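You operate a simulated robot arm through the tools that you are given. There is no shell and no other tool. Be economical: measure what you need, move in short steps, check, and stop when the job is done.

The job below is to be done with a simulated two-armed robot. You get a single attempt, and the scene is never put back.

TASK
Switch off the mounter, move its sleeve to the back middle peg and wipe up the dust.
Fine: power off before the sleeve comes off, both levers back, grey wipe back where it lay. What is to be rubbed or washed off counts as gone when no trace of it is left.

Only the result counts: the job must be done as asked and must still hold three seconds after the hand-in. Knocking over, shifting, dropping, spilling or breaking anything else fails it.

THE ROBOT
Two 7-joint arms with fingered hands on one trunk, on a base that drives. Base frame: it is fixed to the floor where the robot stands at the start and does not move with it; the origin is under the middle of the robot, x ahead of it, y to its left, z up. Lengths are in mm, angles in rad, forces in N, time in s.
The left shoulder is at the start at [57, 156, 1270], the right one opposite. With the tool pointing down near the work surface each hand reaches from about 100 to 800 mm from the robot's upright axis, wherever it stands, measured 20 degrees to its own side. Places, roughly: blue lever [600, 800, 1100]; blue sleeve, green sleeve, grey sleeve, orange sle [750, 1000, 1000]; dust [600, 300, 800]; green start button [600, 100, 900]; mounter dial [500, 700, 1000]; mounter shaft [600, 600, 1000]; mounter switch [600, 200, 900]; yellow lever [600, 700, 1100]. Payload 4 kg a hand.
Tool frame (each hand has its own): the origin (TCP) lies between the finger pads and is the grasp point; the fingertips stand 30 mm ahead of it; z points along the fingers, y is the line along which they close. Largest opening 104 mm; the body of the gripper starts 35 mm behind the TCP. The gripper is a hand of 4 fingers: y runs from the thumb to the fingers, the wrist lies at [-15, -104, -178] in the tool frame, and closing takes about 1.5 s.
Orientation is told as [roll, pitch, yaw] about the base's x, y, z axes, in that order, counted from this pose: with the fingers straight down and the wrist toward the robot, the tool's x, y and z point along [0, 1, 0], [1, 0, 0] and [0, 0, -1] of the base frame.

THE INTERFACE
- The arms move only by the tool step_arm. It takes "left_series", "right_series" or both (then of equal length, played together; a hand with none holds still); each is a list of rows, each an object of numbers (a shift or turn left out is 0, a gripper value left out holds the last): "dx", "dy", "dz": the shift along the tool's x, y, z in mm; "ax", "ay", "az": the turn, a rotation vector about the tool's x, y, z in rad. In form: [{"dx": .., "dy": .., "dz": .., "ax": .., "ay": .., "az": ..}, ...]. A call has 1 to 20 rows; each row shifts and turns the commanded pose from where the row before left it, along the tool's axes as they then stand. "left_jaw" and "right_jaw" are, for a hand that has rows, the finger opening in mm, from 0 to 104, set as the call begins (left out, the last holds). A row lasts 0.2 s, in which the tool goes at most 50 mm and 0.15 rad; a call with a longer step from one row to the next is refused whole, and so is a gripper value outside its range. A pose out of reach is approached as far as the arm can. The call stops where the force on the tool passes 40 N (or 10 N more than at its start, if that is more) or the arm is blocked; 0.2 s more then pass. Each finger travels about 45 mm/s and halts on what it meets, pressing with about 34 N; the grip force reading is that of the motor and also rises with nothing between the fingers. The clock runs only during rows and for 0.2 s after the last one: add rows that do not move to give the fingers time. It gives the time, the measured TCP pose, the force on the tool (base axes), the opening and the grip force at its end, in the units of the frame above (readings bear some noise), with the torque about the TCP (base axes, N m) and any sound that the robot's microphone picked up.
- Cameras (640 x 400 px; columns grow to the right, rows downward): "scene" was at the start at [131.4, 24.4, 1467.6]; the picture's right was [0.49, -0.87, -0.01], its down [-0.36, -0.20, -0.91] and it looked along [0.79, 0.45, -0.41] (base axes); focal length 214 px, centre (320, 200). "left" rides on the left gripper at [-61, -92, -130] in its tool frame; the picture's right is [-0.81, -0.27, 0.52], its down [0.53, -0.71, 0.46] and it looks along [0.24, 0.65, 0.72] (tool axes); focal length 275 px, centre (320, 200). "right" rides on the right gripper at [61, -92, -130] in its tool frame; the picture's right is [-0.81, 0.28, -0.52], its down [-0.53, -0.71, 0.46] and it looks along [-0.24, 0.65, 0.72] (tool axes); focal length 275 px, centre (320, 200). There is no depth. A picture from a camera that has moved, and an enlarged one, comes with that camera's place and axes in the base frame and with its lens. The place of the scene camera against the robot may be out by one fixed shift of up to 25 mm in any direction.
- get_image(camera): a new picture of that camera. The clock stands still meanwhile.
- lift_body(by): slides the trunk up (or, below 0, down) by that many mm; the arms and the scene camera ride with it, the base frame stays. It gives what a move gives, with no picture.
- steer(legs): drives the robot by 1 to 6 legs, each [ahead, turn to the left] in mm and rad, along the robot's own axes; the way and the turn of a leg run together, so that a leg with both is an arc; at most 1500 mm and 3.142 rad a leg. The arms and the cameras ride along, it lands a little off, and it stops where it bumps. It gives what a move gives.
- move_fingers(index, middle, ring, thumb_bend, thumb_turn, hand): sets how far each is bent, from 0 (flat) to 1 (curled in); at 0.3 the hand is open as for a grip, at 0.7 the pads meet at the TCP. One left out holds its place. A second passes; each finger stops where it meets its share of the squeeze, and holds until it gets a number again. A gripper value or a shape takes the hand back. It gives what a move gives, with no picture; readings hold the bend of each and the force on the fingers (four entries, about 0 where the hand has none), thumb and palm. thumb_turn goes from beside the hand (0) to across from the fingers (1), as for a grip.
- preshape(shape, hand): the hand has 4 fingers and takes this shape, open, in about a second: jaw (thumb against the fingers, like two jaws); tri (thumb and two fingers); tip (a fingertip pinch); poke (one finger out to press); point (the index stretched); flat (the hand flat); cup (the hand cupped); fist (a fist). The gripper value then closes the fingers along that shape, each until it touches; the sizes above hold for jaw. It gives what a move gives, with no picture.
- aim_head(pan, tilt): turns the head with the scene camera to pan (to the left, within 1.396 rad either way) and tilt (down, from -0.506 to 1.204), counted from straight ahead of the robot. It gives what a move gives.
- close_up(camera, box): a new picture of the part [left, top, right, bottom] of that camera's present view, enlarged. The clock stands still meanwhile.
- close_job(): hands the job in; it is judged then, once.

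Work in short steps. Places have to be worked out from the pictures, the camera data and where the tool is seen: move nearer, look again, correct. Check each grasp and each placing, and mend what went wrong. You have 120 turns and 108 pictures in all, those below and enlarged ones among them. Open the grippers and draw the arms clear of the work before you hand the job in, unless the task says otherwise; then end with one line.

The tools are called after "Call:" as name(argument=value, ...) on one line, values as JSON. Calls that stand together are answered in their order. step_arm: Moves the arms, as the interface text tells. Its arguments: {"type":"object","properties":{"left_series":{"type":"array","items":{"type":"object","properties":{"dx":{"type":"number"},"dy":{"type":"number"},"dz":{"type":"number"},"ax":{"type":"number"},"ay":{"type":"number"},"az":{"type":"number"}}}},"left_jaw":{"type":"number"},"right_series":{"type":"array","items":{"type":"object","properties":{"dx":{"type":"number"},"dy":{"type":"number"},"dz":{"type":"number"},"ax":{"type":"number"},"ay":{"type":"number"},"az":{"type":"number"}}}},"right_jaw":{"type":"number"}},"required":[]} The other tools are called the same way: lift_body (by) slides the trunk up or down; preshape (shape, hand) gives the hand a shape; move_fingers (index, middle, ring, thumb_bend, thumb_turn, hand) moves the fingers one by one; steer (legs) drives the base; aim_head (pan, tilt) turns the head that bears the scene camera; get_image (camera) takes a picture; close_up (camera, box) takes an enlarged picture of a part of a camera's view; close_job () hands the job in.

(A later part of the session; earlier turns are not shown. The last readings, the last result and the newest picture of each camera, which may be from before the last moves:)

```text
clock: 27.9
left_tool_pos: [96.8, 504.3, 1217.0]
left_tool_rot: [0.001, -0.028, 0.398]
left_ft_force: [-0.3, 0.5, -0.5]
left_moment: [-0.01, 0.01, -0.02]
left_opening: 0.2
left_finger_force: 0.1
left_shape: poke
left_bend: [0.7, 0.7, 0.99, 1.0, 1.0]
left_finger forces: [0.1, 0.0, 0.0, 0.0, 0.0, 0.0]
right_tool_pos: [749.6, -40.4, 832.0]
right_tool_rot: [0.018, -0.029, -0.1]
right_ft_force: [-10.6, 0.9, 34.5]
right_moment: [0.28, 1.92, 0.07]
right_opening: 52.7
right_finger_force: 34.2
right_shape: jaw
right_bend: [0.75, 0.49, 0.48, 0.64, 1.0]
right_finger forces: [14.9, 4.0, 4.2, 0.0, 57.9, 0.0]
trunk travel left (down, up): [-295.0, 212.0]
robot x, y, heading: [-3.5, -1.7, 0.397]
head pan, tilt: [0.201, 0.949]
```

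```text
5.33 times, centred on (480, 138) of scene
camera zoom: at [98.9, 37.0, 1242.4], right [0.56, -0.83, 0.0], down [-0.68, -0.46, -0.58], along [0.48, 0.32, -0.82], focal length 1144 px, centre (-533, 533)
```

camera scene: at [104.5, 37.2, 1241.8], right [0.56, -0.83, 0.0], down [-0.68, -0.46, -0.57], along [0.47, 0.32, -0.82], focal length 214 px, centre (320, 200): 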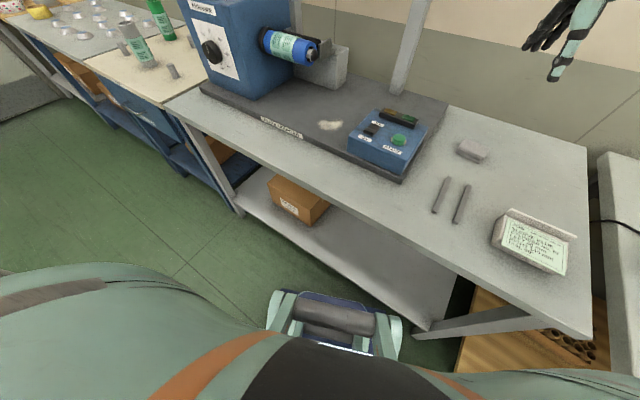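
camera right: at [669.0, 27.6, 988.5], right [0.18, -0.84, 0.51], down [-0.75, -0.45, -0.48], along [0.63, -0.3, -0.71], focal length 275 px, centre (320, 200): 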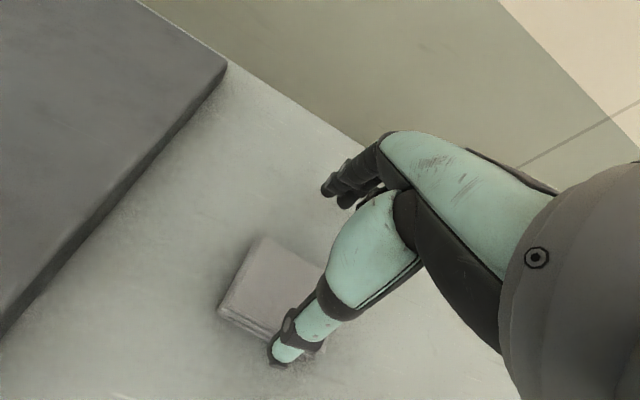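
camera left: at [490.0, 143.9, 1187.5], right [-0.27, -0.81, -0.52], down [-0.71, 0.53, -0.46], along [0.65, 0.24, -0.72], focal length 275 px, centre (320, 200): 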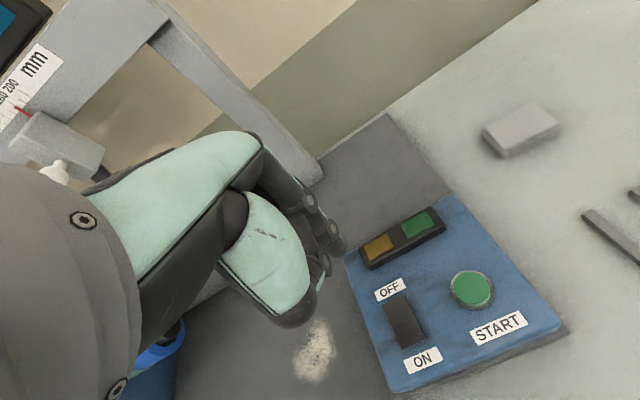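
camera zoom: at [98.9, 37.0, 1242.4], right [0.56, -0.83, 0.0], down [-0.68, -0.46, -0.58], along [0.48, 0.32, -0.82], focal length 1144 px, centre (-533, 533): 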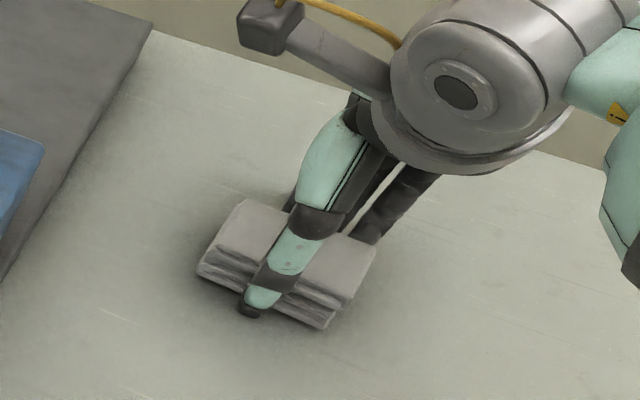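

Gripped; the wipe shifted ~6 mm in +x, which I'll undo on return. Lift and check it is held.

Call:
step_arm(right_series=[{"dz": -20}, {"dz": -30}, {"dz": -30}, {"dz": -30}, {}])

Call:
close_up(camera="right", box=[180, 140, 420, 380])

Call:
get_image(camera="scene")

```text
clock: 29.1
left_tool_pos: [101.5, 503.1, 1217.5]
left_tool_rot: [0.003, -0.022, 0.396]
left_ft_force: [0.0, -0.6, 0.0]
left_moment: [0.02, -0.01, -0.02]
left_opening: 0.1
left_finger_force: 0.0
left_shape: poke
left_bend: [0.7, 0.7, 0.99, 1.0, 1.0]
left_finger forces: [0.0, 0.1, 0.0, 0.1, 0.1, 0.0]
right_tool_pos: [749.0, -43.4, 934.0]
right_tool_rot: [0.013, -0.021, -0.101]
right_ft_force: [-0.4, -0.1, -0.2]
right_moment: [-0.01, 0.02, 0.01]
right_opening: 52.2
right_finger_force: 33.7
right_shape: jaw
right_bend: [0.74, 0.48, 0.47, 0.65, 0.99]
right_finger forces: [20.1, 6.5, 5.4, 0.1, 31.9, 0.0]
trunk travel left (down, up): [-295.0, 212.0]
robot x, y, heading: [-0.6, -4.5, 0.401]
head pan, tilt: [0.201, 0.949]
```

```text
1.67 times, centred on (300, 260) of right
camera zoom: at [661.4, 26.4, 1062.8], right [0.18, -0.84, 0.51], down [-0.75, -0.45, -0.48], along [0.63, -0.3, -0.71], focal length 459 px, centre (353, 100)
```

zoom: 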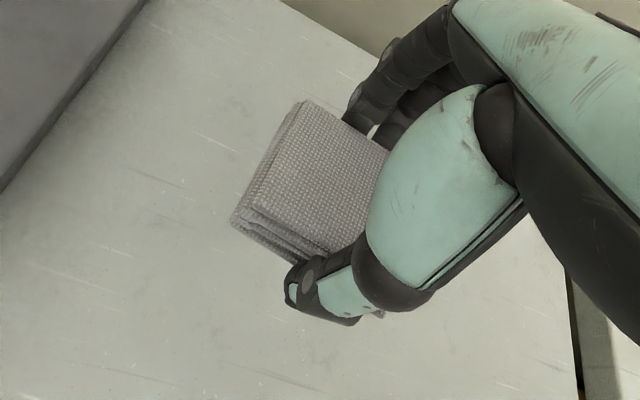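

```text
73 pictures are left
camera scene: at [104.9, 36.7, 1241.8], right [0.56, -0.83, 0.0], down [-0.68, -0.46, -0.57], along [0.47, 0.32, -0.82], focal length 214 px, centre (320, 200)
```

scene: 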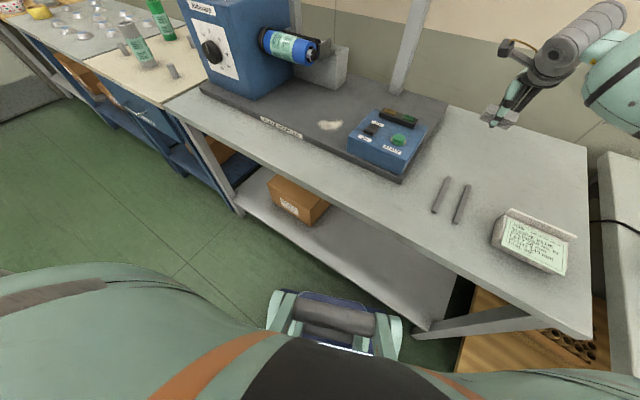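

Held firmly. Dust is around [587, 348], plate top ~825. I raise, then carry the wipe above the dust.

Call:
step_arm(right_series=[{"dz": -40}, {"dz": -20}, {"dx": 37.2, "dy": -20}, {"dx": 37.2, "dy": -20}, {"dx": 37.2, "dy": -20}, {"dx": 37.2, "dy": -20}, {"dx": 37.2, "dy": -20}, {"dx": 37.2, "dy": -20}, {"dx": 37.2, "dy": -20}, {"dx": 37.2, "dy": -20}, {"dx": 37.2, "dy": -20}, {"dx": 37.2, "dy": -20}, {}])

Call:
get_image(camera="right")

Call:
get_image(camera="scene")

```text
clock: 31.9
left_tool_pos: [101.6, 501.9, 1216.7]
left_tool_rot: [0.004, -0.022, 0.398]
left_ft_force: [0.1, 0.5, -0.1]
left_moment: [0.0, 0.02, 0.0]
left_opening: 0.0
left_finger_force: 0.0
left_shape: poke
left_bend: [0.7, 0.7, 0.99, 1.0, 1.0]
left_finger forces: [0.1, 0.0, 0.0, 0.0, 0.0, 0.1]
right_tool_pos: [588.8, 347.5, 993.5]
right_tool_rot: [0.013, -0.021, -0.102]
right_ft_force: [-0.1, -0.1, -0.1]
right_moment: [0.0, -0.03, 0.03]
right_opening: 52.3
right_finger_force: 33.8
right_shape: jaw
right_bend: [0.74, 0.48, 0.47, 0.66, 0.99]
right_finger forces: [19.9, 6.5, 5.2, 0.0, 31.8, 0.0]
trunk travel left (down, up): [-295.0, 212.0]
robot x, y, heading: [2.6, 0.6, 0.397]
head pan, tilt: [0.201, 0.949]
```

```text
72 pictures are left
camera right: at [501.5, 417.8, 1122.7], right [0.18, -0.84, 0.51], down [-0.75, -0.45, -0.48], along [0.63, -0.3, -0.71], focal length 275 px, centre (320, 200)
```

right: 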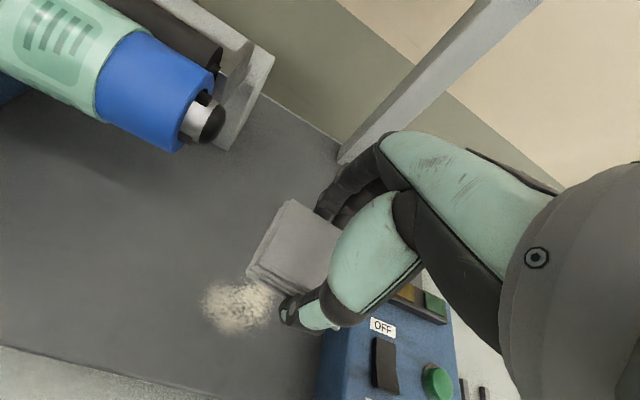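

```text
71 pictures are left
camera scene: at [106.0, 35.8, 1241.8], right [0.56, -0.83, 0.0], down [-0.68, -0.46, -0.57], along [0.47, 0.32, -0.82], focal length 214 px, centre (320, 200)
```

scene: 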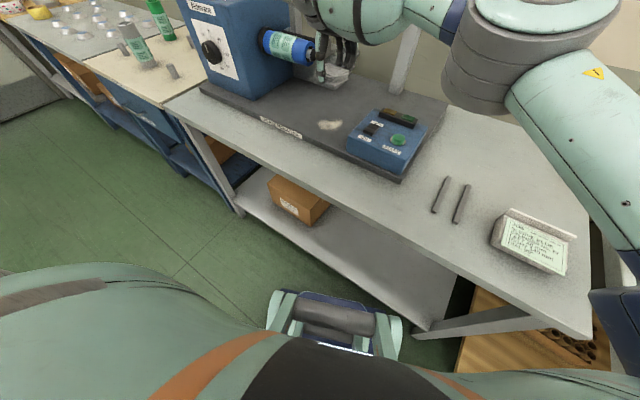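

Dust confirmed at ~[585, 352]. Descend to just above the plate, then feel for contact.

Call:
step_arm(right_series=[{"dx": 3, "dz": 35}, {"dz": 35}, {"dz": 30}, {"dz": 15}, {"dz": 5}, {"dz": 4}, {"dz": 3}, {"dz": 3}])

```text
clock: 33.7
left_tool_pos: [101.8, 503.9, 1216.5]
left_tool_rot: [0.004, -0.023, 0.397]
left_ft_force: [-0.4, -0.3, 1.0]
left_moment: [0.01, 0.01, 0.0]
left_opening: 0.2
left_finger_force: 0.0
left_shape: poke
left_bend: [0.7, 0.7, 0.99, 1.0, 1.0]
left_finger forces: [0.1, 0.0, 0.1, 0.1, 0.0, 0.1]
right_tool_pos: [590.5, 354.5, 864.5]
right_tool_rot: [0.013, -0.021, -0.102]
right_ft_force: [0.3, 0.5, -0.4]
right_moment: [0.01, 0.02, 0.01]
right_opening: 52.3
right_finger_force: 33.6
right_shape: jaw
right_bend: [0.74, 0.48, 0.47, 0.66, 0.99]
right_finger forces: [20.0, 6.5, 5.3, 0.0, 31.7, 0.0]
trunk travel left (down, up): [-295.0, 212.0]
robot x, y, heading: [0.4, -3.5, 0.397]
head pan, tilt: [0.201, 0.949]
```

No contact yet at TCP 864; continue gently.

Call:
step_arm(right_series=[{"dz": 3}, {"dz": 3}, {"dz": 3}])

Call:
step_arm(right_series=[{"dz": 2}, {"dz": 2}])

```text
clock: 34.5
left_tool_pos: [100.5, 504.2, 1216.1]
left_tool_rot: [0.004, -0.023, 0.398]
left_ft_force: [-0.6, -0.1, -0.7]
left_moment: [-0.02, -0.03, -0.06]
left_opening: 0.0
left_finger_force: 0.0
left_shape: poke
left_bend: [0.7, 0.7, 0.99, 1.0, 1.0]
left_finger forces: [0.1, 0.0, 0.0, 0.0, 0.1, 0.0]
right_tool_pos: [592.7, 354.0, 856.2]
right_tool_rot: [0.012, -0.024, -0.102]
right_ft_force: [0.9, -1.0, 3.7]
right_moment: [0.04, 0.14, -0.03]
right_opening: 52.2
right_finger_force: 34.1
right_shape: jaw
right_bend: [0.74, 0.48, 0.47, 0.66, 0.99]
right_finger forces: [20.1, 6.7, 5.2, 0.0, 35.4, 0.0]
trunk travel left (down, up): [-295.0, 212.0]
robot x, y, heading: [0.8, -3.4, 0.397]
head pan, tilt: [0.201, 0.949]
```

```text
clock: 35.1
left_tool_pos: [99.0, 502.9, 1217.0]
left_tool_rot: [0.003, -0.025, 0.399]
left_ft_force: [-0.4, 0.2, -0.5]
left_moment: [-0.02, -0.03, -0.03]
left_opening: 0.0
left_finger_force: 0.1
left_shape: poke
left_bend: [0.7, 0.7, 0.99, 1.0, 1.0]
left_finger forces: [0.0, 0.0, 0.0, 0.0, 0.0, 0.1]
right_tool_pos: [591.2, 352.6, 857.6]
right_tool_rot: [0.015, -0.028, -0.102]
right_ft_force: [0.6, -0.6, 25.6]
right_moment: [0.18, 1.1, 0.0]
right_opening: 51.9
right_finger_force: 34.2
right_shape: jaw
right_bend: [0.74, 0.48, 0.47, 0.66, 0.99]
right_finger forces: [20.5, 7.0, 5.3, 0.1, 58.7, 0.0]
trunk travel left (down, up): [-295.0, 212.0]
robot x, y, heading: [-2.7, -4.2, 0.395]
head pan, tilt: [0.201, 0.949]
```

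Contact at 857 with ~25 N. I ease 2 mm and rub over the dust patch.

Call:
step_arm(right_series=[{"dz": -2}, {"dy": -15}, {"dy": -15}, {"dy": 20}, {"dy": 20}, {"dy": 20}, {"dx": 15, "dy": -20}, {"dy": -20}, {"dy": -20}, {"dx": -15, "dy": 20}, {"dx": -15, "dy": 20}, {"dy": 20}, {"dy": -20}, {"dy": -20}, {"dy": -20}, {"dx": 15, "dy": 30}])

Call:
get_image(camera="right")

```text
clock: 38.5
left_tool_pos: [94.9, 501.8, 1217.0]
left_tool_rot: [0.003, -0.029, 0.397]
left_ft_force: [0.1, 0.2, 0.3]
left_moment: [-0.02, -0.01, 0.01]
left_opening: 0.1
left_finger_force: 0.1
left_shape: poke
left_bend: [0.7, 0.7, 0.99, 1.0, 1.0]
left_finger forces: [0.0, 0.0, 0.1, 0.0, 0.0, 0.0]
right_tool_pos: [579.0, 345.2, 855.5]
right_tool_rot: [0.014, -0.021, -0.095]
right_ft_force: [-13.0, -0.8, 31.7]
right_moment: [0.14, 1.87, 0.13]
right_opening: 51.2
right_finger_force: 33.6
right_shape: jaw
right_bend: [0.74, 0.49, 0.47, 0.66, 1.0]
right_finger forces: [14.9, 4.2, 4.0, 0.0, 55.0, 0.2]
right hand out of reach, approached as far as the arm can: row 6, 7
trunk travel left (down, up): [-295.0, 212.0]
robot x, y, heading: [2.8, -4.2, 0.403]
head pan, tilt: [0.201, 0.949]
```

```text
70 pictures are left
camera right: at [490.0, 414.2, 984.1], right [0.18, -0.84, 0.51], down [-0.75, -0.46, -0.48], along [0.64, -0.3, -0.71], focal length 275 px, centre (320, 200)
```

right: 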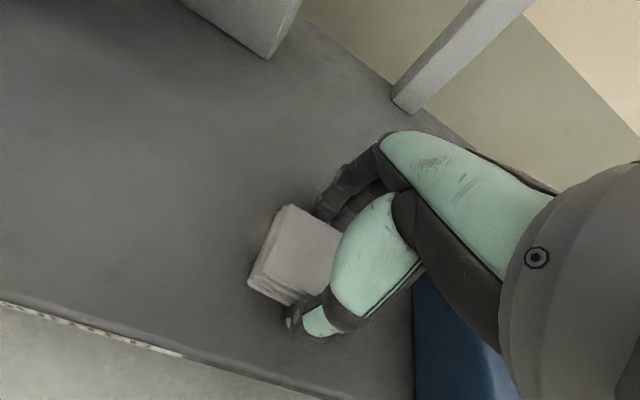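

Looks clean around; lift and inspect the spot beneath.

Call:
step_arm(right_series=[{"dz": -25}, {"dz": -40}, {"dz": -40}, {"dz": -20}])

Call:
get_image(camera="right")

Call:
close_up(camera="scene", box=[240, 60, 440, 185])

```text
clock: 39.5
left_tool_pos: [101.0, 504.8, 1216.6]
left_tool_rot: [0.002, -0.023, 0.398]
left_ft_force: [0.0, 0.0, -0.4]
left_moment: [-0.04, 0.02, -0.02]
left_opening: 0.0
left_finger_force: 0.0
left_shape: poke
left_bend: [0.7, 0.7, 0.99, 1.0, 1.0]
left_finger forces: [0.0, 0.1, 0.0, 0.1, 0.0, 0.1]
right_tool_pos: [580.1, 343.7, 978.6]
right_tool_rot: [0.012, -0.02, -0.1]
right_ft_force: [-0.2, -0.1, -0.6]
right_moment: [0.03, 0.01, 0.04]
right_opening: 51.7
right_finger_force: 33.9
right_shape: jaw
right_bend: [0.74, 0.47, 0.47, 0.67, 0.99]
right_finger forces: [20.3, 6.8, 5.2, 0.0, 32.3, 0.0]
trunk travel left (down, up): [-295.0, 212.0]
robot x, y, heading: [1.2, -4.0, 0.4]
head pan, tilt: [0.201, 0.949]
```

```text
69 pictures are left
camera right: at [493.4, 413.4, 1106.8], right [0.18, -0.84, 0.51], down [-0.75, -0.45, -0.48], along [0.63, -0.3, -0.71], focal length 275 px, centre (320, 200)
```

right: 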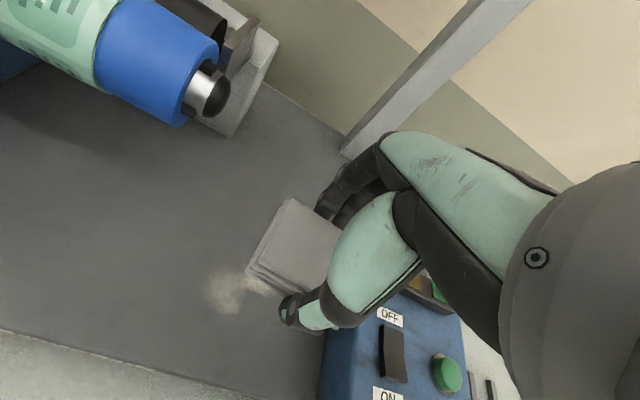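

```text
3.20 times, centred on (340, 122) of scene
camera zoom: at [104.8, 37.3, 1241.8], right [0.56, -0.83, 0.0], down [-0.68, -0.46, -0.57], along [0.47, 0.32, -0.82], focal length 686 px, centre (256, 448)
```

zoom: 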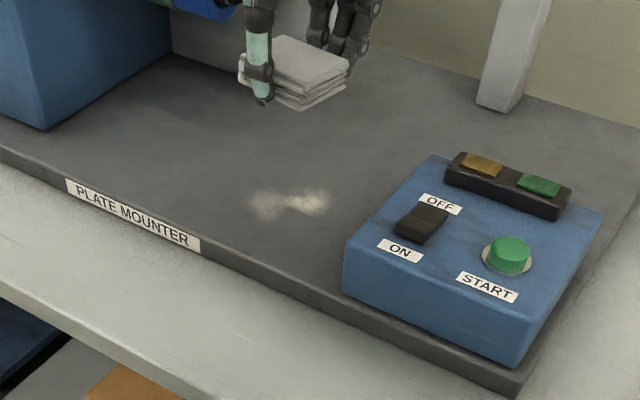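

Partly wiped; a strip remains from ~[577, 379] to [599, 334]. I lower the trunk 80 mm for better reach and rub again, more passes.

Call:
lift_body(by=-80)

Call:
step_arm(right_series=[{"dx": 13, "dy": 5, "dz": 20}, {"dz": 15}, {"dz": 4}])

```text
clock: 40.7
left_tool_pos: [100.5, 504.4, 1136.5]
left_tool_rot: [0.004, -0.026, 0.397]
left_ft_force: [0.4, -0.4, 0.4]
left_moment: [-0.01, 0.0, 0.0]
left_opening: 0.0
left_finger_force: 0.1
left_shape: poke
left_bend: [0.7, 0.7, 0.99, 1.0, 1.0]
left_finger forces: [0.0, 0.0, 0.0, 0.1, 0.0, 0.0]
right_tool_pos: [581.2, 343.8, 899.5]
right_tool_rot: [0.013, -0.023, -0.101]
right_ft_force: [0.1, -0.1, -1.4]
right_moment: [-0.04, 0.03, -0.03]
right_opening: 51.3
right_finger_force: 33.7
right_shape: jaw
right_bend: [0.74, 0.47, 0.47, 0.67, 0.99]
right_finger forces: [20.2, 6.8, 5.2, 0.0, 32.3, 0.0]
trunk travel left (down, up): [-215.0, 292.0]
robot x, y, heading: [-1.5, -0.8, 0.401]
head pan, tilt: [0.201, 0.949]
```

```text
clock: 41.5
left_tool_pos: [101.4, 503.8, 1136.0]
left_tool_rot: [0.003, -0.022, 0.398]
left_ft_force: [-0.4, 1.3, -0.4]
left_moment: [-0.03, 0.01, -0.01]
left_opening: 0.1
left_finger_force: 0.1
left_shape: poke
left_bend: [0.7, 0.7, 0.99, 1.0, 1.0]
left_finger forces: [0.0, 0.1, 0.1, 0.0, 0.1, 0.0]
right_tool_pos: [588.9, 355.6, 859.1]
right_tool_rot: [0.011, -0.023, -0.101]
right_ft_force: [-0.1, 0.8, 0.2]
right_moment: [-0.03, 0.02, -0.02]
right_opening: 51.7
right_finger_force: 33.6
right_shape: jaw
right_bend: [0.74, 0.47, 0.47, 0.67, 0.99]
right_finger forces: [20.3, 6.8, 5.3, 0.0, 32.4, 0.0]
trunk travel left (down, up): [-215.0, 292.0]
robot x, y, heading: [-1.3, -1.4, 0.397]
head pan, tilt: [0.201, 0.949]
```

Now press lightly and rub in rows along y and x.

Call:
step_arm(right_series=[{"dz": 5}, {"dx": 15}, {"dx": 15}, {"dx": -20}, {"dx": -20}, {"dx": -20}, {"dy": 12}, {"dx": 20}, {"dx": 20}, {"dx": 20}, {"dy": -22}, {"dx": -20}, {"dx": -20}, {"dx": -20}, {"dx": 20, "dy": 10}, {"dx": 20}, {"dx": -20, "dy": -10}, {"dx": 10, "dy": 10}])

Call:
step_arm(right_series=[{"dx": -10, "dy": -25}, {"dy": 20}, {"dy": 25}, {"dx": 15, "dy": -25}, {"dy": -20}, {"dy": 25}, {"dx": 15, "dy": 20}, {"dy": -25}, {"dy": -20}, {"dx": -15, "dy": 25}, {}])

Call:
step_arm(right_series=[{"dz": -25}, {"dz": -40}, {"dz": -40}, {"dz": -20}])

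Call:
get_image(camera="right")

Call:
get_image(camera="scene")

```text
clock: 45.3
left_tool_pos: [99.6, 504.0, 1137.2]
left_tool_rot: [0.001, -0.025, 0.397]
left_ft_force: [-0.1, 1.2, -0.2]
left_moment: [-0.04, -0.03, 0.0]
left_opening: 0.2
left_finger_force: 0.0
left_shape: poke
left_bend: [0.7, 0.7, 0.99, 1.0, 1.0]
left_finger forces: [0.1, 0.0, 0.0, 0.0, 0.0, 0.0]
right_tool_pos: [584.1, 324.0, 856.3]
right_tool_rot: [0.013, -0.022, -0.101]
right_ft_force: [-2.8, -0.5, 12.9]
right_moment: [0.08, 0.6, 0.09]
right_opening: 51.5
right_finger_force: 33.9
right_shape: jaw
right_bend: [0.74, 0.46, 0.45, 0.69, 0.99]
right_finger forces: [18.6, 8.1, 5.0, 0.0, 43.6, 0.1]
right hand out of reach, approached as far as the arm can: row 2, 3, 10
trunk travel left (down, up): [-215.0, 292.0]
robot x, y, heading: [-0.3, -3.5, 0.404]
head pan, tilt: [0.201, 0.949]
```

```text
clock: 47.7
left_tool_pos: [98.7, 505.0, 1137.5]
left_tool_rot: [0.003, -0.025, 0.4]
left_ft_force: [0.4, -0.7, 0.0]
left_moment: [0.0, -0.01, 0.0]
left_opening: 0.1
left_finger_force: 0.1
left_shape: poke
left_bend: [0.7, 0.7, 0.99, 1.0, 1.0]
left_finger forces: [0.0, 0.1, 0.0, 0.1, 0.1, 0.0]
right_tool_pos: [585.3, 326.9, 856.0]
right_tool_rot: [0.011, -0.023, -0.102]
right_ft_force: [-0.7, -0.1, 8.0]
right_moment: [0.03, 0.37, 0.0]
right_opening: 51.3
right_finger_force: 34.0
right_shape: jaw
right_bend: [0.74, 0.47, 0.46, 0.69, 0.98]
right_finger forces: [19.7, 7.3, 4.8, 0.1, 40.3, 0.0]
trunk travel left (down, up): [-215.0, 292.0]
robot x, y, heading: [0.0, -3.3, 0.4]
head pan, tilt: [0.201, 0.949]
```

```text
clock: 48.7
left_tool_pos: [99.7, 504.0, 1136.2]
left_tool_rot: [0.003, -0.024, 0.398]
left_ft_force: [0.8, 0.2, 0.7]
left_moment: [0.0, -0.02, 0.04]
left_opening: 0.1
left_finger_force: 0.1
left_shape: poke
left_bend: [0.7, 0.7, 0.99, 1.0, 1.0]
left_finger forces: [0.1, 0.1, 0.0, 0.1, 0.0, 0.1]
right_tool_pos: [583.0, 326.7, 983.5]
right_tool_rot: [0.012, -0.024, -0.101]
right_ft_force: [-0.4, 0.4, -0.9]
right_moment: [0.01, -0.06, 0.0]
right_opening: 51.4
right_finger_force: 33.8
right_shape: jaw
right_bend: [0.74, 0.47, 0.46, 0.69, 0.98]
right_finger forces: [20.0, 7.6, 4.9, 0.0, 32.4, 0.0]
trunk travel left (down, up): [-215.0, 292.0]
robot x, y, heading: [2.1, -4.6, 0.4]
head pan, tilt: [0.201, 0.949]
```

```text
67 pictures are left
camera right: at [496.1, 396.1, 1112.2], right [0.18, -0.84, 0.51], down [-0.75, -0.45, -0.48], along [0.63, -0.3, -0.71], focal length 275 px, centre (320, 200)
```

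right: 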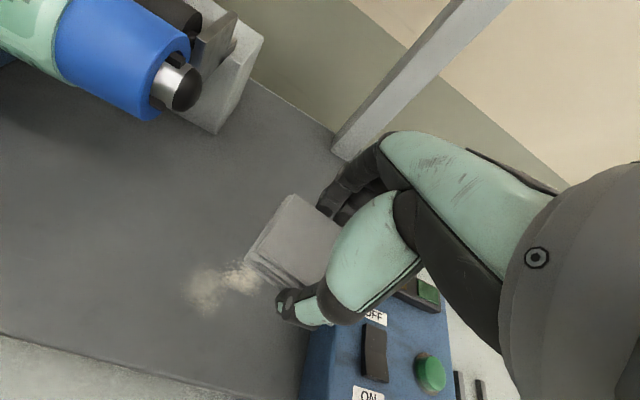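

```text
66 pictures are left
camera scene: at [103.8, 36.8, 1162.7], right [0.56, -0.83, 0.0], down [-0.68, -0.46, -0.57], along [0.47, 0.32, -0.82], focal length 214 px, centre (320, 200)
```

scene: 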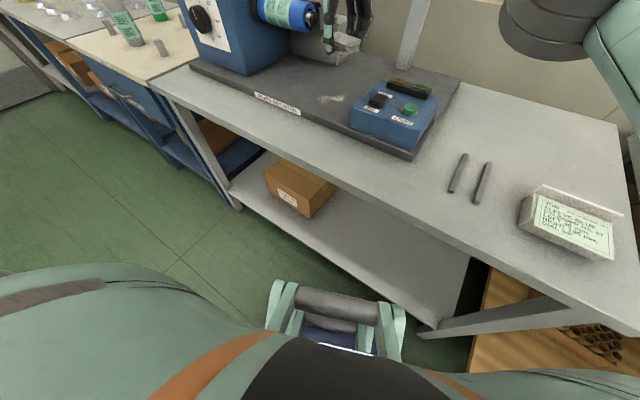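

The torque shows the thumb tip bears the load (contact 45 mm toward the thumb), so the wipe is barely pressed. I'll set the wipe on the plate here and regrip it 10 mm higher so it protrudes below the fingertips.

Call:
step_arm(right_series=[{"dx": 12, "dz": 40}, {"dz": 40}, {"dz": 30}, {"dz": 13}, {"dz": 3}, {}])

Call:
step_arm(right_series=[{}, {}, {}, {}, {}, {}], right_jaw=84)

Call:
step_arm(right_series=[{"dz": -6}, {"dz": -6}, {}])

Call:
close_up(camera="right", box=[180, 140, 420, 380])

```text
clock: 50.1
left_tool_pos: [100.8, 502.7, 1136.4]
left_tool_rot: [0.005, -0.027, 0.398]
left_ft_force: [0.6, 0.3, -0.1]
left_moment: [0.02, 0.0, -0.01]
left_opening: 0.0
left_finger_force: 0.1
left_shape: poke
left_bend: [0.7, 0.7, 0.99, 1.0, 1.0]
left_finger forces: [0.0, 0.0, 0.1, 0.1, 0.1, 0.0]
right_tool_pos: [587.2, 340.8, 856.3]
right_tool_rot: [0.012, -0.023, -0.101]
right_ft_force: [0.5, 0.5, 3.3]
right_moment: [0.02, 0.16, 0.0]
right_opening: 51.5
right_finger_force: 34.4
right_shape: jaw
right_bend: [0.74, 0.47, 0.46, 0.69, 0.98]
right_finger forces: [20.1, 7.6, 5.0, 0.1, 37.3, 0.0]
trunk travel left (down, up): [-215.0, 292.0]
robot x, y, heading: [3.6, 2.5, 0.396]
head pan, tilt: [0.201, 0.949]
```

```text
clock: 51.5
left_tool_pos: [100.3, 505.0, 1136.4]
left_tool_rot: [0.004, -0.025, 0.398]
left_ft_force: [0.1, -0.4, -0.4]
left_moment: [0.0, 0.04, -0.01]
left_opening: 0.0
left_finger_force: 0.0
left_shape: poke
left_bend: [0.7, 0.7, 0.99, 1.0, 1.0]
left_finger forces: [0.0, 0.0, 0.0, 0.0, 0.0, 0.0]
right_tool_pos: [587.1, 340.7, 855.7]
right_tool_rot: [0.01, -0.023, -0.101]
right_ft_force: [0.4, 0.9, 3.7]
right_moment: [0.05, 0.15, -0.01]
right_opening: 83.4
right_finger_force: 0.1
right_shape: jaw
right_bend: [0.27, 0.34, 0.32, 0.5, 0.99]
right_finger forces: [0.0, 0.1, 0.1, 0.1, 3.8, 0.0]
trunk travel left (down, up): [-215.0, 292.0]
robot x, y, heading: [-1.3, -2.8, 0.402]
head pan, tilt: [0.201, 0.949]
```

```text
clock: 52.3
left_tool_pos: [101.8, 504.7, 1136.1]
left_tool_rot: [0.004, -0.023, 0.398]
left_ft_force: [-0.4, -0.2, -0.8]
left_moment: [0.01, 0.01, 0.02]
left_opening: 0.2
left_finger_force: 0.2
left_shape: poke
left_bend: [0.7, 0.7, 0.99, 1.0, 1.0]
left_finger forces: [0.1, 0.0, 0.0, 0.0, 0.0, 0.1]
right_tool_pos: [587.7, 341.4, 866.9]
right_tool_rot: [0.012, -0.021, -0.102]
right_ft_force: [0.5, 0.2, 0.1]
right_moment: [0.01, -0.03, 0.03]
right_opening: 83.8
right_finger_force: 0.1
right_shape: jaw
right_bend: [0.27, 0.34, 0.32, 0.49, 0.99]
right_finger forces: [0.0, 0.0, 0.0, 0.0, 0.1, 0.0]
trunk travel left (down, up): [-215.0, 292.0]
robot x, y, heading: [5.0, 0.9, 0.397]
head pan, tilt: [0.201, 0.949]
```

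```text
1.67 times, centred on (300, 260) of right
camera zoom: at [499.7, 410.4, 995.7], right [0.18, -0.84, 0.51], down [-0.75, -0.45, -0.48], along [0.63, -0.3, -0.71], focal length 459 px, centre (353, 100)
```

zoom: 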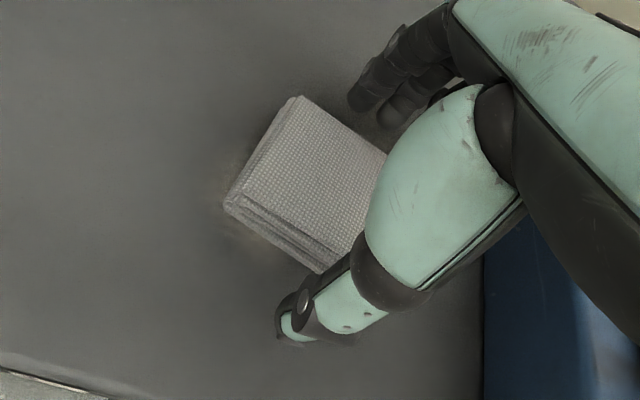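

Now close again at this higher grasp.

Call:
step_arm(right_series=[{}, {}, {}, {}, {}, {}, {}, {}], right_jaw=40)

Call:
close_up(camera="right", box=[180, 140, 420, 380])

```text
clock: 54.1
left_tool_pos: [100.6, 503.8, 1136.4]
left_tool_rot: [0.004, -0.025, 0.398]
left_ft_force: [-0.9, 0.4, 0.7]
left_moment: [0.02, -0.02, -0.05]
left_opening: 0.0
left_finger_force: 0.1
left_shape: poke
left_bend: [0.7, 0.7, 0.99, 1.0, 1.0]
left_finger forces: [0.0, 0.1, 0.0, 0.0, 0.1, 0.1]
right_tool_pos: [587.1, 340.6, 867.9]
right_tool_rot: [0.01, -0.021, -0.1]
right_ft_force: [-0.4, 0.2, -0.8]
right_moment: [-0.01, 0.03, 0.0]
right_opening: 51.5
right_finger_force: 34.3
right_shape: jaw
right_bend: [0.74, 0.46, 0.44, 0.69, 1.0]
right_finger forces: [17.4, 9.6, 4.2, 0.0, 31.1, 0.1]
trunk travel left (down, up): [-215.0, 292.0]
robot x, y, heading: [0.3, -6.8, 0.398]
head pan, tilt: [0.201, 0.949]
```

```text
1.67 times, centred on (300, 260) of right
camera zoom: at [499.7, 410.2, 995.9], right [0.18, -0.84, 0.51], down [-0.75, -0.45, -0.48], along [0.63, -0.3, -0.71], focal length 459 px, centre (353, 100)
```

zoom: 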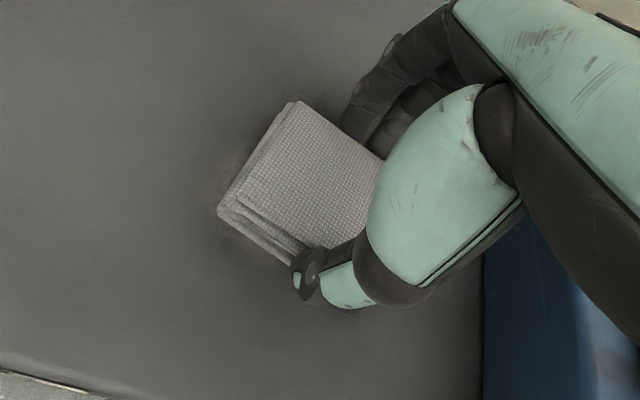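

Good grip. Press and rub; watch the force and torque.

Call:
step_arm(right_series=[{"dz": 3}, {"dz": 2}])

Call:
step_arm(right_series=[{"dx": 12, "dy": -12}, {"dx": 12, "dy": -12}, {"dy": 20}, {"dy": 20}, {"dy": 15}, {"dx": -12, "dy": -20}, {"dy": -20}, {"dy": -15}, {"dx": -12, "dy": 20}, {"dy": 20}, {"dy": 15}, {"dx": -12, "dy": -20}, {"dy": -20}, {"dx": 12, "dy": 15}])

```text
clock: 54.7
left_tool_pos: [100.2, 502.3, 1138.3]
left_tool_rot: [0.004, -0.023, 0.398]
left_ft_force: [-0.1, 0.2, 0.4]
left_moment: [0.0, 0.01, 0.01]
left_opening: 0.1
left_finger_force: 0.0
left_shape: poke
left_bend: [0.7, 0.7, 0.99, 1.0, 1.0]
left_finger forces: [0.1, 0.0, 0.1, 0.0, 0.0, 0.1]
right_tool_pos: [587.2, 340.1, 866.1]
right_tool_rot: [0.017, -0.027, -0.103]
right_ft_force: [2.1, 3.3, 19.4]
right_moment: [0.02, 0.05, 0.13]
right_opening: 52.1
right_finger_force: 34.2
right_shape: jaw
right_bend: [0.74, 0.46, 0.44, 0.69, 0.99]
right_finger forces: [18.7, 11.0, 5.4, 0.0, 33.6, 0.1]
trunk travel left (down, up): [-215.0, 292.0]
robot x, y, heading: [1.2, -3.6, 0.398]
head pan, tilt: [0.201, 0.949]
```

```text
clock: 57.7
left_tool_pos: [96.9, 502.4, 1137.3]
left_tool_rot: [0.004, -0.028, 0.4]
left_ft_force: [0.0, -0.6, 0.1]
left_moment: [-0.01, 0.0, 0.01]
left_opening: 0.0
left_finger_force: 0.1
left_shape: poke
left_bend: [0.7, 0.7, 0.99, 1.0, 1.0]
left_finger forces: [0.0, 0.0, 0.0, 0.0, 0.0, 0.0]
right_tool_pos: [583.8, 331.1, 863.7]
right_tool_rot: [0.014, -0.024, -0.102]
right_ft_force: [-7.5, -8.6, 27.6]
right_moment: [-0.18, 0.26, -0.15]
right_opening: 52.0
right_finger_force: 34.3
right_shape: jaw
right_bend: [0.74, 0.46, 0.46, 0.71, 0.98]
right_finger forces: [18.8, 10.1, 4.7, 0.0, 38.3, 0.0]
right hand out of reach, approached as far as the arm can: row 4, 5
trunk travel left (down, up): [-215.0, 292.0]
robot x, y, heading: [3.5, 0.3, 0.395]
head pan, tilt: [0.201, 0.949]
```

Now the load is centred under the wipe. One more pass along y, then inspect.

Call:
step_arm(right_series=[{"dx": 18, "dy": 5}, {"dx": 15}, {"dx": -20, "dy": 8}, {"dx": -20}, {"dx": 20, "dy": 5}, {"dx": 20}, {"dx": -20, "dy": -20}, {"dx": -20, "dy": -10}, {"dx": 20}, {"dx": 20, "dy": -8}, {"dx": -15}, {"dx": -15, "dy": 10}])

Call:
step_arm(right_series=[{"dz": -25}, {"dz": -40}, {"dz": -40}, {"dz": -20}])

Call:
get_image(camera="right")

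Call:
close_up(camera="scene", box=[240, 30, 440, 155])

```text
clock: 60.3
left_tool_pos: [97.6, 504.3, 1137.2]
left_tool_rot: [0.004, -0.026, 0.398]
left_ft_force: [0.0, -0.1, 0.4]
left_moment: [0.01, 0.0, 0.0]
left_opening: 0.0
left_finger_force: 0.0
left_shape: poke
left_bend: [0.7, 0.7, 0.99, 1.0, 1.0]
left_finger forces: [0.0, 0.0, 0.1, 0.0, 0.0, 0.0]
right_tool_pos: [573.1, 327.8, 863.0]
right_tool_rot: [0.017, -0.022, -0.097]
right_ft_force: [-5.8, 6.6, 24.7]
right_moment: [0.23, 0.17, 0.03]
right_opening: 51.5
right_finger_force: 33.9
right_shape: jaw
right_bend: [0.74, 0.47, 0.48, 0.72, 0.94]
right_finger forces: [18.5, 8.9, 3.7, 0.0, 39.2, 0.0]
right hand out of reach, approached as far as the arm can: row 6
trunk travel left (down, up): [-215.0, 292.0]
robot x, y, heading: [0.6, 0.4, 0.4]
head pan, tilt: [0.201, 0.949]
```

```text
clock: 61.3
left_tool_pos: [99.3, 504.7, 1136.2]
left_tool_rot: [0.003, -0.025, 0.398]
left_ft_force: [-0.8, 0.1, -0.7]
left_moment: [-0.04, -0.03, -0.02]
left_opening: 0.2
left_finger_force: 0.1
left_shape: poke
left_bend: [0.7, 0.7, 0.99, 1.0, 1.0]
left_finger forces: [0.0, 0.0, 0.0, 0.1, 0.0, 0.1]
right_tool_pos: [576.6, 325.7, 987.1]
right_tool_rot: [0.013, -0.023, -0.101]
right_ft_force: [-0.1, -0.5, -0.6]
right_moment: [-0.04, -0.03, 0.05]
right_opening: 50.9
right_finger_force: 33.9
right_shape: jaw
right_bend: [0.74, 0.47, 0.48, 0.72, 0.96]
right_finger forces: [19.6, 9.9, 5.0, 0.1, 34.6, 0.0]
trunk travel left (down, up): [-215.0, 292.0]
robot x, y, heading: [2.4, -2.4, 0.399]
head pan, tilt: [0.201, 0.949]
```

```text
63 pictures are left
camera right: at [488.7, 395.4, 1115.2], right [0.18, -0.84, 0.51], down [-0.75, -0.45, -0.48], along [0.63, -0.3, -0.71], focal length 275 px, centre (320, 200)
```

right: 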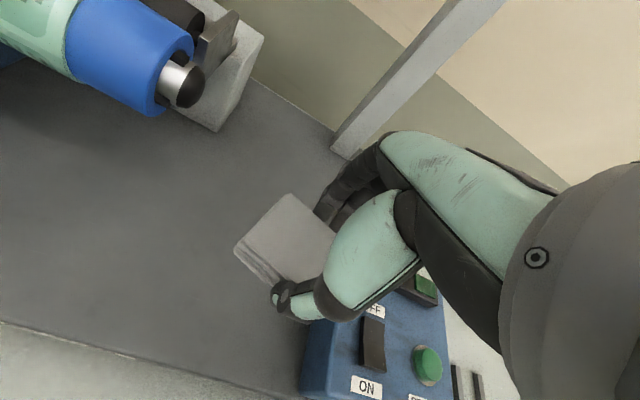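

```text
3.20 times, centred on (340, 92) of scene
camera zoom: at [103.7, 36.5, 1162.7], right [0.56, -0.83, 0.0], down [-0.68, -0.46, -0.57], along [0.47, 0.32, -0.82], focal length 686 px, centre (256, 544)
```

zoom: 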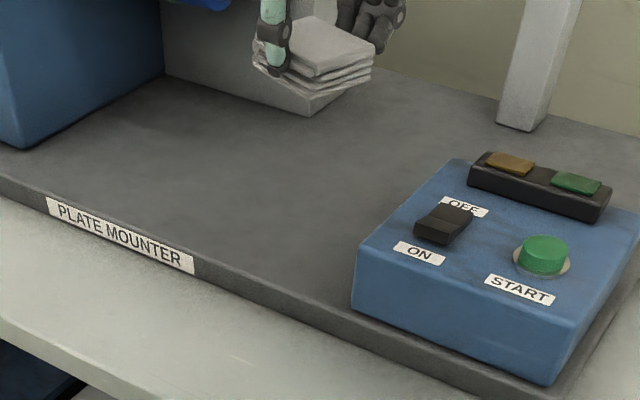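

Dust is fully gone. The wipe turned slightly in the grip. I raise the trunk back for comparable pictures and carry the wipe above its old place.

Call:
lift_body(by=80)

Call:
step_arm(right_series=[{"dx": -34.7, "dy": 20.2}, {"dx": -34.7, "dy": 20.2}, {"dx": -34.7, "dy": 20.2}, {"dx": -34.7, "dy": 20.2}, {"dx": -34.7, "dy": 20.2}, {"dx": -34.7, "dy": 20.2}, {"dx": -34.7, "dy": 20.2}, {"dx": -34.7, "dy": 20.2}, {"dx": -34.7, "dy": 20.2}, {"dx": -34.7, "dy": 20.2}, {"dz": 45}, {"dz": 45}, {"dz": 45}, {"dz": 30}, {}])

Call:
close_up(camera="scene", box=[420, 100, 540, 175])

Call:
get_image(camera="right")

```text
clock: 62.5
left_tool_pos: [101.1, 504.5, 1215.0]
left_tool_rot: [0.002, -0.023, 0.398]
left_ft_force: [-1.2, 0.2, -0.3]
left_moment: [-0.03, -0.01, 0.01]
left_opening: 0.0
left_finger_force: 0.0
left_shape: poke
left_bend: [0.7, 0.7, 0.99, 1.0, 1.0]
left_finger forces: [0.0, 0.0, 0.0, 0.0, 0.0, 0.1]
right_tool_pos: [576.0, 326.3, 1064.6]
right_tool_rot: [0.011, -0.022, -0.102]
right_ft_force: [0.1, -0.2, 0.2]
right_moment: [0.0, 0.01, 0.0]
right_opening: 50.9
right_finger_force: 34.3
right_shape: jaw
right_bend: [0.74, 0.47, 0.48, 0.72, 0.96]
right_finger forces: [19.6, 10.0, 5.1, 0.0, 34.7, 0.1]
trunk travel left (down, up): [-295.0, 212.0]
robot x, y, heading: [3.3, -0.9, 0.4]
head pan, tilt: [0.201, 0.949]
```

```text
clock: 65.7
left_tool_pos: [101.2, 503.8, 1216.4]
left_tool_rot: [0.003, -0.024, 0.399]
left_ft_force: [0.4, -0.9, 0.3]
left_moment: [-0.01, 0.01, -0.03]
left_opening: 0.0
left_finger_force: 0.1
left_shape: poke
left_bend: [0.7, 0.7, 0.99, 1.0, 1.0]
left_finger forces: [0.0, 0.0, 0.1, 0.1, 0.0, 0.0]
right_tool_pos: [743.4, -39.8, 898.4]
right_tool_rot: [0.011, -0.023, -0.1]
right_ft_force: [0.4, 0.0, -0.8]
right_moment: [0.01, 0.03, 0.0]
right_opening: 50.8
right_finger_force: 34.1
right_shape: jaw
right_bend: [0.74, 0.47, 0.48, 0.72, 0.96]
right_finger forces: [19.2, 9.8, 5.0, 0.0, 34.2, 0.1]
trunk travel left (down, up): [-295.0, 212.0]
robot x, y, heading: [-0.5, -3.3, 0.4]
head pan, tilt: [0.201, 0.949]
```

```text
5.33 times, centred on (480, 138) of scene
camera zoom: at [104.8, 37.0, 1241.8], right [0.56, -0.83, 0.0], down [-0.68, -0.46, -0.57], along [0.47, 0.32, -0.82], focal length 1144 px, centre (-533, 533)
```

zoom: 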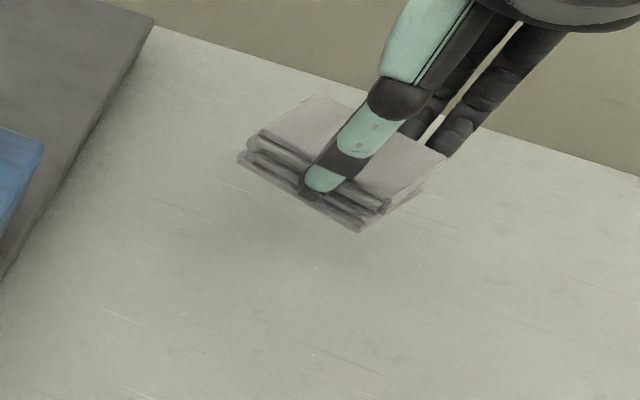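

```text
60 pictures are left
camera right: at [656.2, 29.3, 1027.6], right [0.18, -0.84, 0.51], down [-0.75, -0.45, -0.48], along [0.63, -0.3, -0.71], focal length 275 px, centre (320, 200)
```

right: 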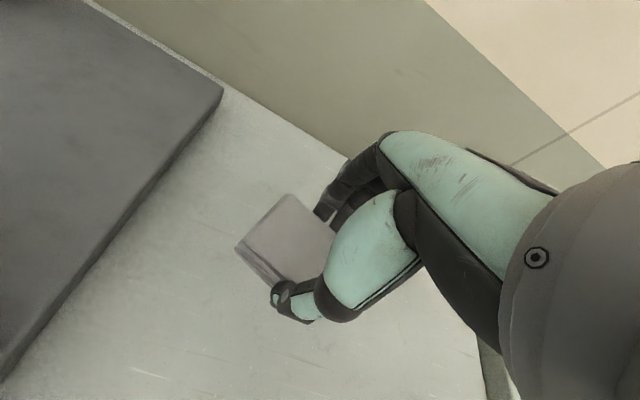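

Wipe needs about +0.1 yaw to match. I rotate and descend to just above the table.

Call:
step_arm(right_series=[{"az": -0.1, "dz": 20}, {"dz": 20}, {"dz": 10}, {}])

Call:
close_up(camera="scene", box=[420, 100, 540, 175])

```text
clock: 66.7
left_tool_pos: [100.9, 504.4, 1216.2]
left_tool_rot: [0.005, -0.023, 0.398]
left_ft_force: [0.3, -0.5, 0.2]
left_moment: [-0.02, -0.02, 0.0]
left_opening: 0.1
left_finger_force: 0.0
left_shape: poke
left_bend: [0.7, 0.7, 0.99, 1.0, 1.0]
left_finger forces: [0.0, 0.0, 0.0, 0.0, 0.1, 0.0]
right_tool_pos: [746.2, -40.1, 849.1]
right_tool_rot: [0.01, -0.023, -0.003]
right_ft_force: [-0.9, 0.0, -0.4]
right_moment: [0.02, 0.02, -0.03]
right_opening: 50.8
right_finger_force: 33.5
right_shape: jaw
right_bend: [0.74, 0.47, 0.48, 0.72, 0.96]
right_finger forces: [19.2, 9.8, 5.1, 0.0, 34.0, 0.0]
trunk travel left (down, up): [-295.0, 212.0]
robot x, y, heading: [-0.4, -0.2, 0.398]
head pan, tilt: [0.201, 0.949]
```

```text
5.33 times, centred on (480, 138) of scene
camera zoom: at [105.1, 37.0, 1241.8], right [0.56, -0.83, 0.0], down [-0.68, -0.46, -0.57], along [0.47, 0.32, -0.82], focal length 1144 px, centre (-533, 533)
```

zoom: 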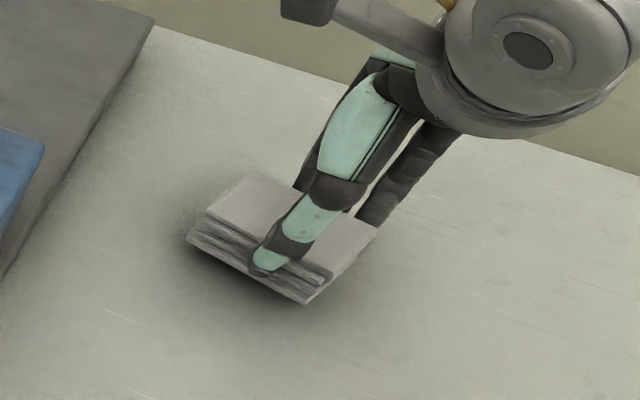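

Still needs about 0.13 rad more of the same turn.

Call:
step_arm(right_series=[{"az": -0.13}, {"dz": 5}, {}])

Call:
close_up(camera="scene", box=[420, 100, 540, 175])

```text
clock: 67.5
left_tool_pos: [100.6, 504.3, 1214.9]
left_tool_rot: [0.002, -0.024, 0.397]
left_ft_force: [-0.5, 0.9, 0.4]
left_moment: [0.0, 0.0, 0.02]
left_opening: 0.0
left_finger_force: 0.0
left_shape: poke
left_bend: [0.7, 0.7, 0.99, 1.0, 1.0]
left_finger forces: [0.0, 0.0, 0.0, 0.1, 0.1, 0.0]
right_tool_pos: [748.5, -38.6, 844.4]
right_tool_rot: [0.008, -0.025, 0.129]
right_ft_force: [-0.2, -0.1, -0.6]
right_moment: [-0.01, -0.03, -0.01]
right_opening: 50.8
right_finger_force: 34.1
right_shape: jaw
right_bend: [0.74, 0.47, 0.48, 0.72, 0.96]
right_finger forces: [19.3, 9.8, 5.1, 0.0, 33.9, 0.1]
trunk travel left (down, up): [-295.0, 212.0]
robot x, y, heading: [2.2, -5.8, 0.397]
head pan, tilt: [0.201, 0.949]
```

```text
5.33 times, centred on (480, 138) of scene
camera zoom: at [105.2, 36.9, 1241.8], right [0.56, -0.83, 0.0], down [-0.68, -0.46, -0.57], along [0.47, 0.32, -0.82], focal length 1144 px, centre (-533, 533)
```

zoom: 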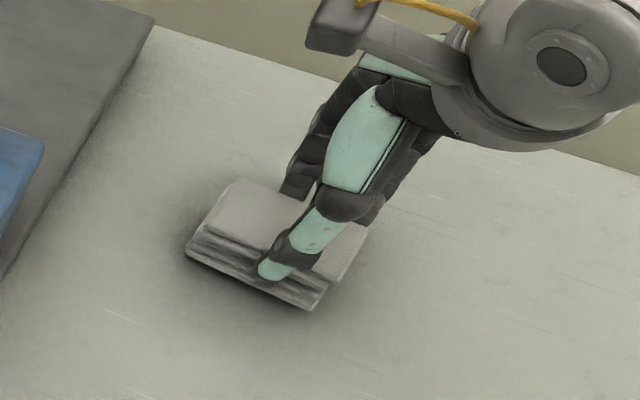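

Orientation now matches. Comparing corners with the original picture, it must go ~[−15, −10] mm and down. Shift while still just above, then lower.

Call:
step_arm(right_series=[{"dx": -8, "dy": -16}, {"dz": 3}, {}])

Call:
close_up(camera="scene", box=[420, 100, 540, 175])

```text
clock: 68.3
left_tool_pos: [102.0, 504.4, 1216.2]
left_tool_rot: [0.004, -0.022, 0.397]
left_ft_force: [0.0, -0.9, -0.3]
left_moment: [0.01, -0.01, 0.0]
left_opening: 0.0
left_finger_force: 0.2
left_shape: poke
left_bend: [0.7, 0.7, 0.99, 1.0, 1.0]
left_finger forces: [0.0, 0.0, 0.0, 0.0, 0.0, 0.0]
right_tool_pos: [732.7, -47.6, 840.4]
right_tool_rot: [0.007, -0.025, 0.128]
right_ft_force: [0.6, 0.7, -0.4]
right_moment: [0.0, 0.0, 0.01]
right_opening: 50.9
right_finger_force: 34.1
right_shape: jaw
right_bend: [0.74, 0.47, 0.48, 0.72, 0.96]
right_finger forces: [19.2, 9.7, 5.1, 0.0, 34.1, 0.0]
trunk travel left (down, up): [-295.0, 212.0]
robot x, y, heading: [0.3, -1.1, 0.399]
head pan, tilt: [0.201, 0.949]
```

```text
5.33 times, centred on (480, 138) of scene
camera zoom: at [105.1, 36.9, 1241.8], right [0.56, -0.83, 0.0], down [-0.68, -0.46, -0.57], along [0.47, 0.32, -0.82], focal length 1144 px, centre (-533, 533)
```

zoom: 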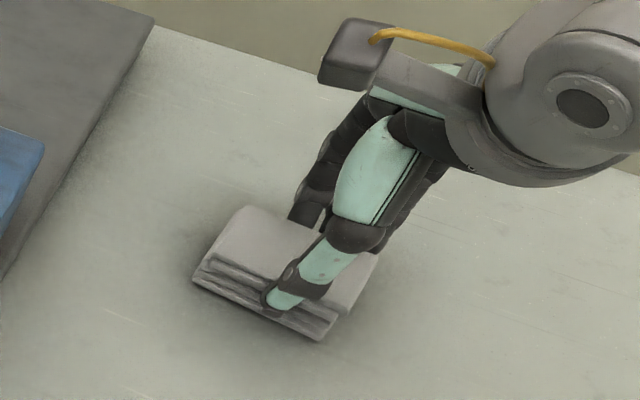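

Within a few mm. Small correction back and lower to contact.

Call:
step_arm(right_series=[{"dx": 3, "dy": 5.5}, {"dz": 2}, {"dz": 2}, {}])

```text
clock: 69.3
left_tool_pos: [100.5, 504.5, 1216.1]
left_tool_rot: [0.002, -0.026, 0.399]
left_ft_force: [-0.9, 0.6, -0.1]
left_moment: [0.0, 0.04, -0.01]
left_opening: 0.0
left_finger_force: 0.0
left_shape: poke
left_bend: [0.7, 0.7, 0.99, 1.0, 1.0]
left_finger forces: [0.0, 0.0, 0.1, 0.1, 0.0, 0.0]
right_tool_pos: [736.9, -44.5, 839.7]
right_tool_rot: [0.007, -0.026, 0.131]
right_ft_force: [1.7, 0.3, 7.0]
right_moment: [0.02, 0.11, 0.02]
right_opening: 50.7
right_finger_force: 33.8
right_shape: jaw
right_bend: [0.74, 0.47, 0.48, 0.72, 0.96]
right_finger forces: [19.6, 10.1, 5.3, 0.1, 34.1, 0.0]
trunk travel left (down, up): [-295.0, 212.0]
robot x, y, heading: [0.5, -2.8, 0.398]
head pan, tilt: [0.201, 0.949]
```

On the table (7 N). Release and check.

Call:
step_arm(right_series=[{}, {}, {}, {}, {}, {}, {}], right_jaw=96)

Call:
step_arm(right_series=[{"dz": -20}, {"dz": -40}, {"dz": -40}, {"dz": -40}, {}])

Call:
close_up(camera="scene", box=[400, 80, 560, 180])

```text
clock: 70.9
left_tool_pos: [100.9, 504.1, 1216.8]
left_tool_rot: [0.004, -0.024, 0.398]
left_ft_force: [0.0, 0.3, 0.0]
left_moment: [-0.02, 0.01, -0.02]
left_opening: 0.0
left_finger_force: 0.1
left_shape: poke
left_bend: [0.7, 0.7, 0.99, 1.0, 1.0]
left_finger forces: [0.0, 0.0, 0.0, 0.0, 0.1, 0.0]
right_tool_pos: [738.3, -45.2, 837.0]
right_tool_rot: [0.007, -0.025, 0.13]
right_ft_force: [-0.3, -0.2, 0.6]
right_moment: [0.03, 0.01, 0.0]
right_opening: 96.2
right_finger_force: 0.2
right_shape: jaw
right_bend: [0.32, 0.31, 0.3, 0.31, 0.98]
right_finger forces: [0.0, 0.1, 0.0, 0.0, 0.0, 0.1]
trunk travel left (down, up): [-295.0, 212.0]
robot x, y, heading: [-2.8, -2.2, 0.398]
head pan, tilt: [0.201, 0.949]
```

```text
clock: 72.1
left_tool_pos: [101.3, 504.8, 1215.4]
left_tool_rot: [0.004, -0.022, 0.398]
left_ft_force: [-0.3, 0.0, 0.0]
left_moment: [0.01, 0.02, -0.02]
left_opening: 0.0
left_finger_force: 0.1
left_shape: poke
left_bend: [0.7, 0.7, 0.99, 1.0, 1.0]
left_finger forces: [0.0, 0.1, 0.0, 0.1, 0.0, 0.0]
right_tool_pos: [733.3, -46.1, 978.6]
right_tool_rot: [0.007, -0.024, 0.129]
right_ft_force: [-0.5, 0.1, -0.2]
right_moment: [0.01, -0.03, 0.03]
right_opening: 96.0
right_finger_force: 0.0
right_shape: jaw
right_bend: [0.32, 0.31, 0.3, 0.31, 0.98]
right_finger forces: [0.0, 0.0, 0.0, 0.0, 0.1, 0.0]
trunk travel left (down, up): [-295.0, 212.0]
robot x, y, heading: [2.3, -3.2, 0.4]
head pan, tilt: [0.201, 0.949]
```

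```text
4.00 times, centred on (480, 130) of scene
camera zoom: at [105.5, 36.8, 1241.8], right [0.56, -0.83, 0.0], down [-0.68, -0.46, -0.57], along [0.47, 0.32, -0.82], focal length 858 px, centre (-320, 480)
```

zoom: 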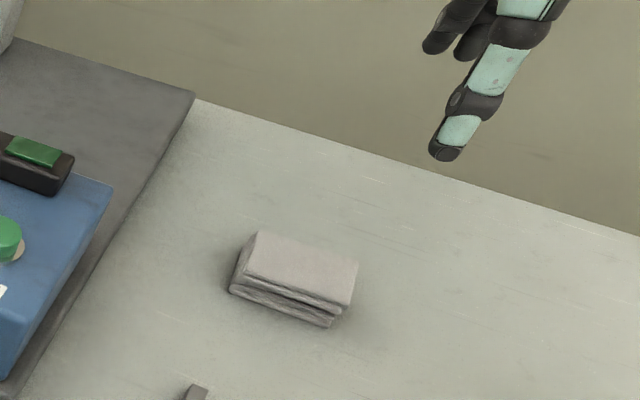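

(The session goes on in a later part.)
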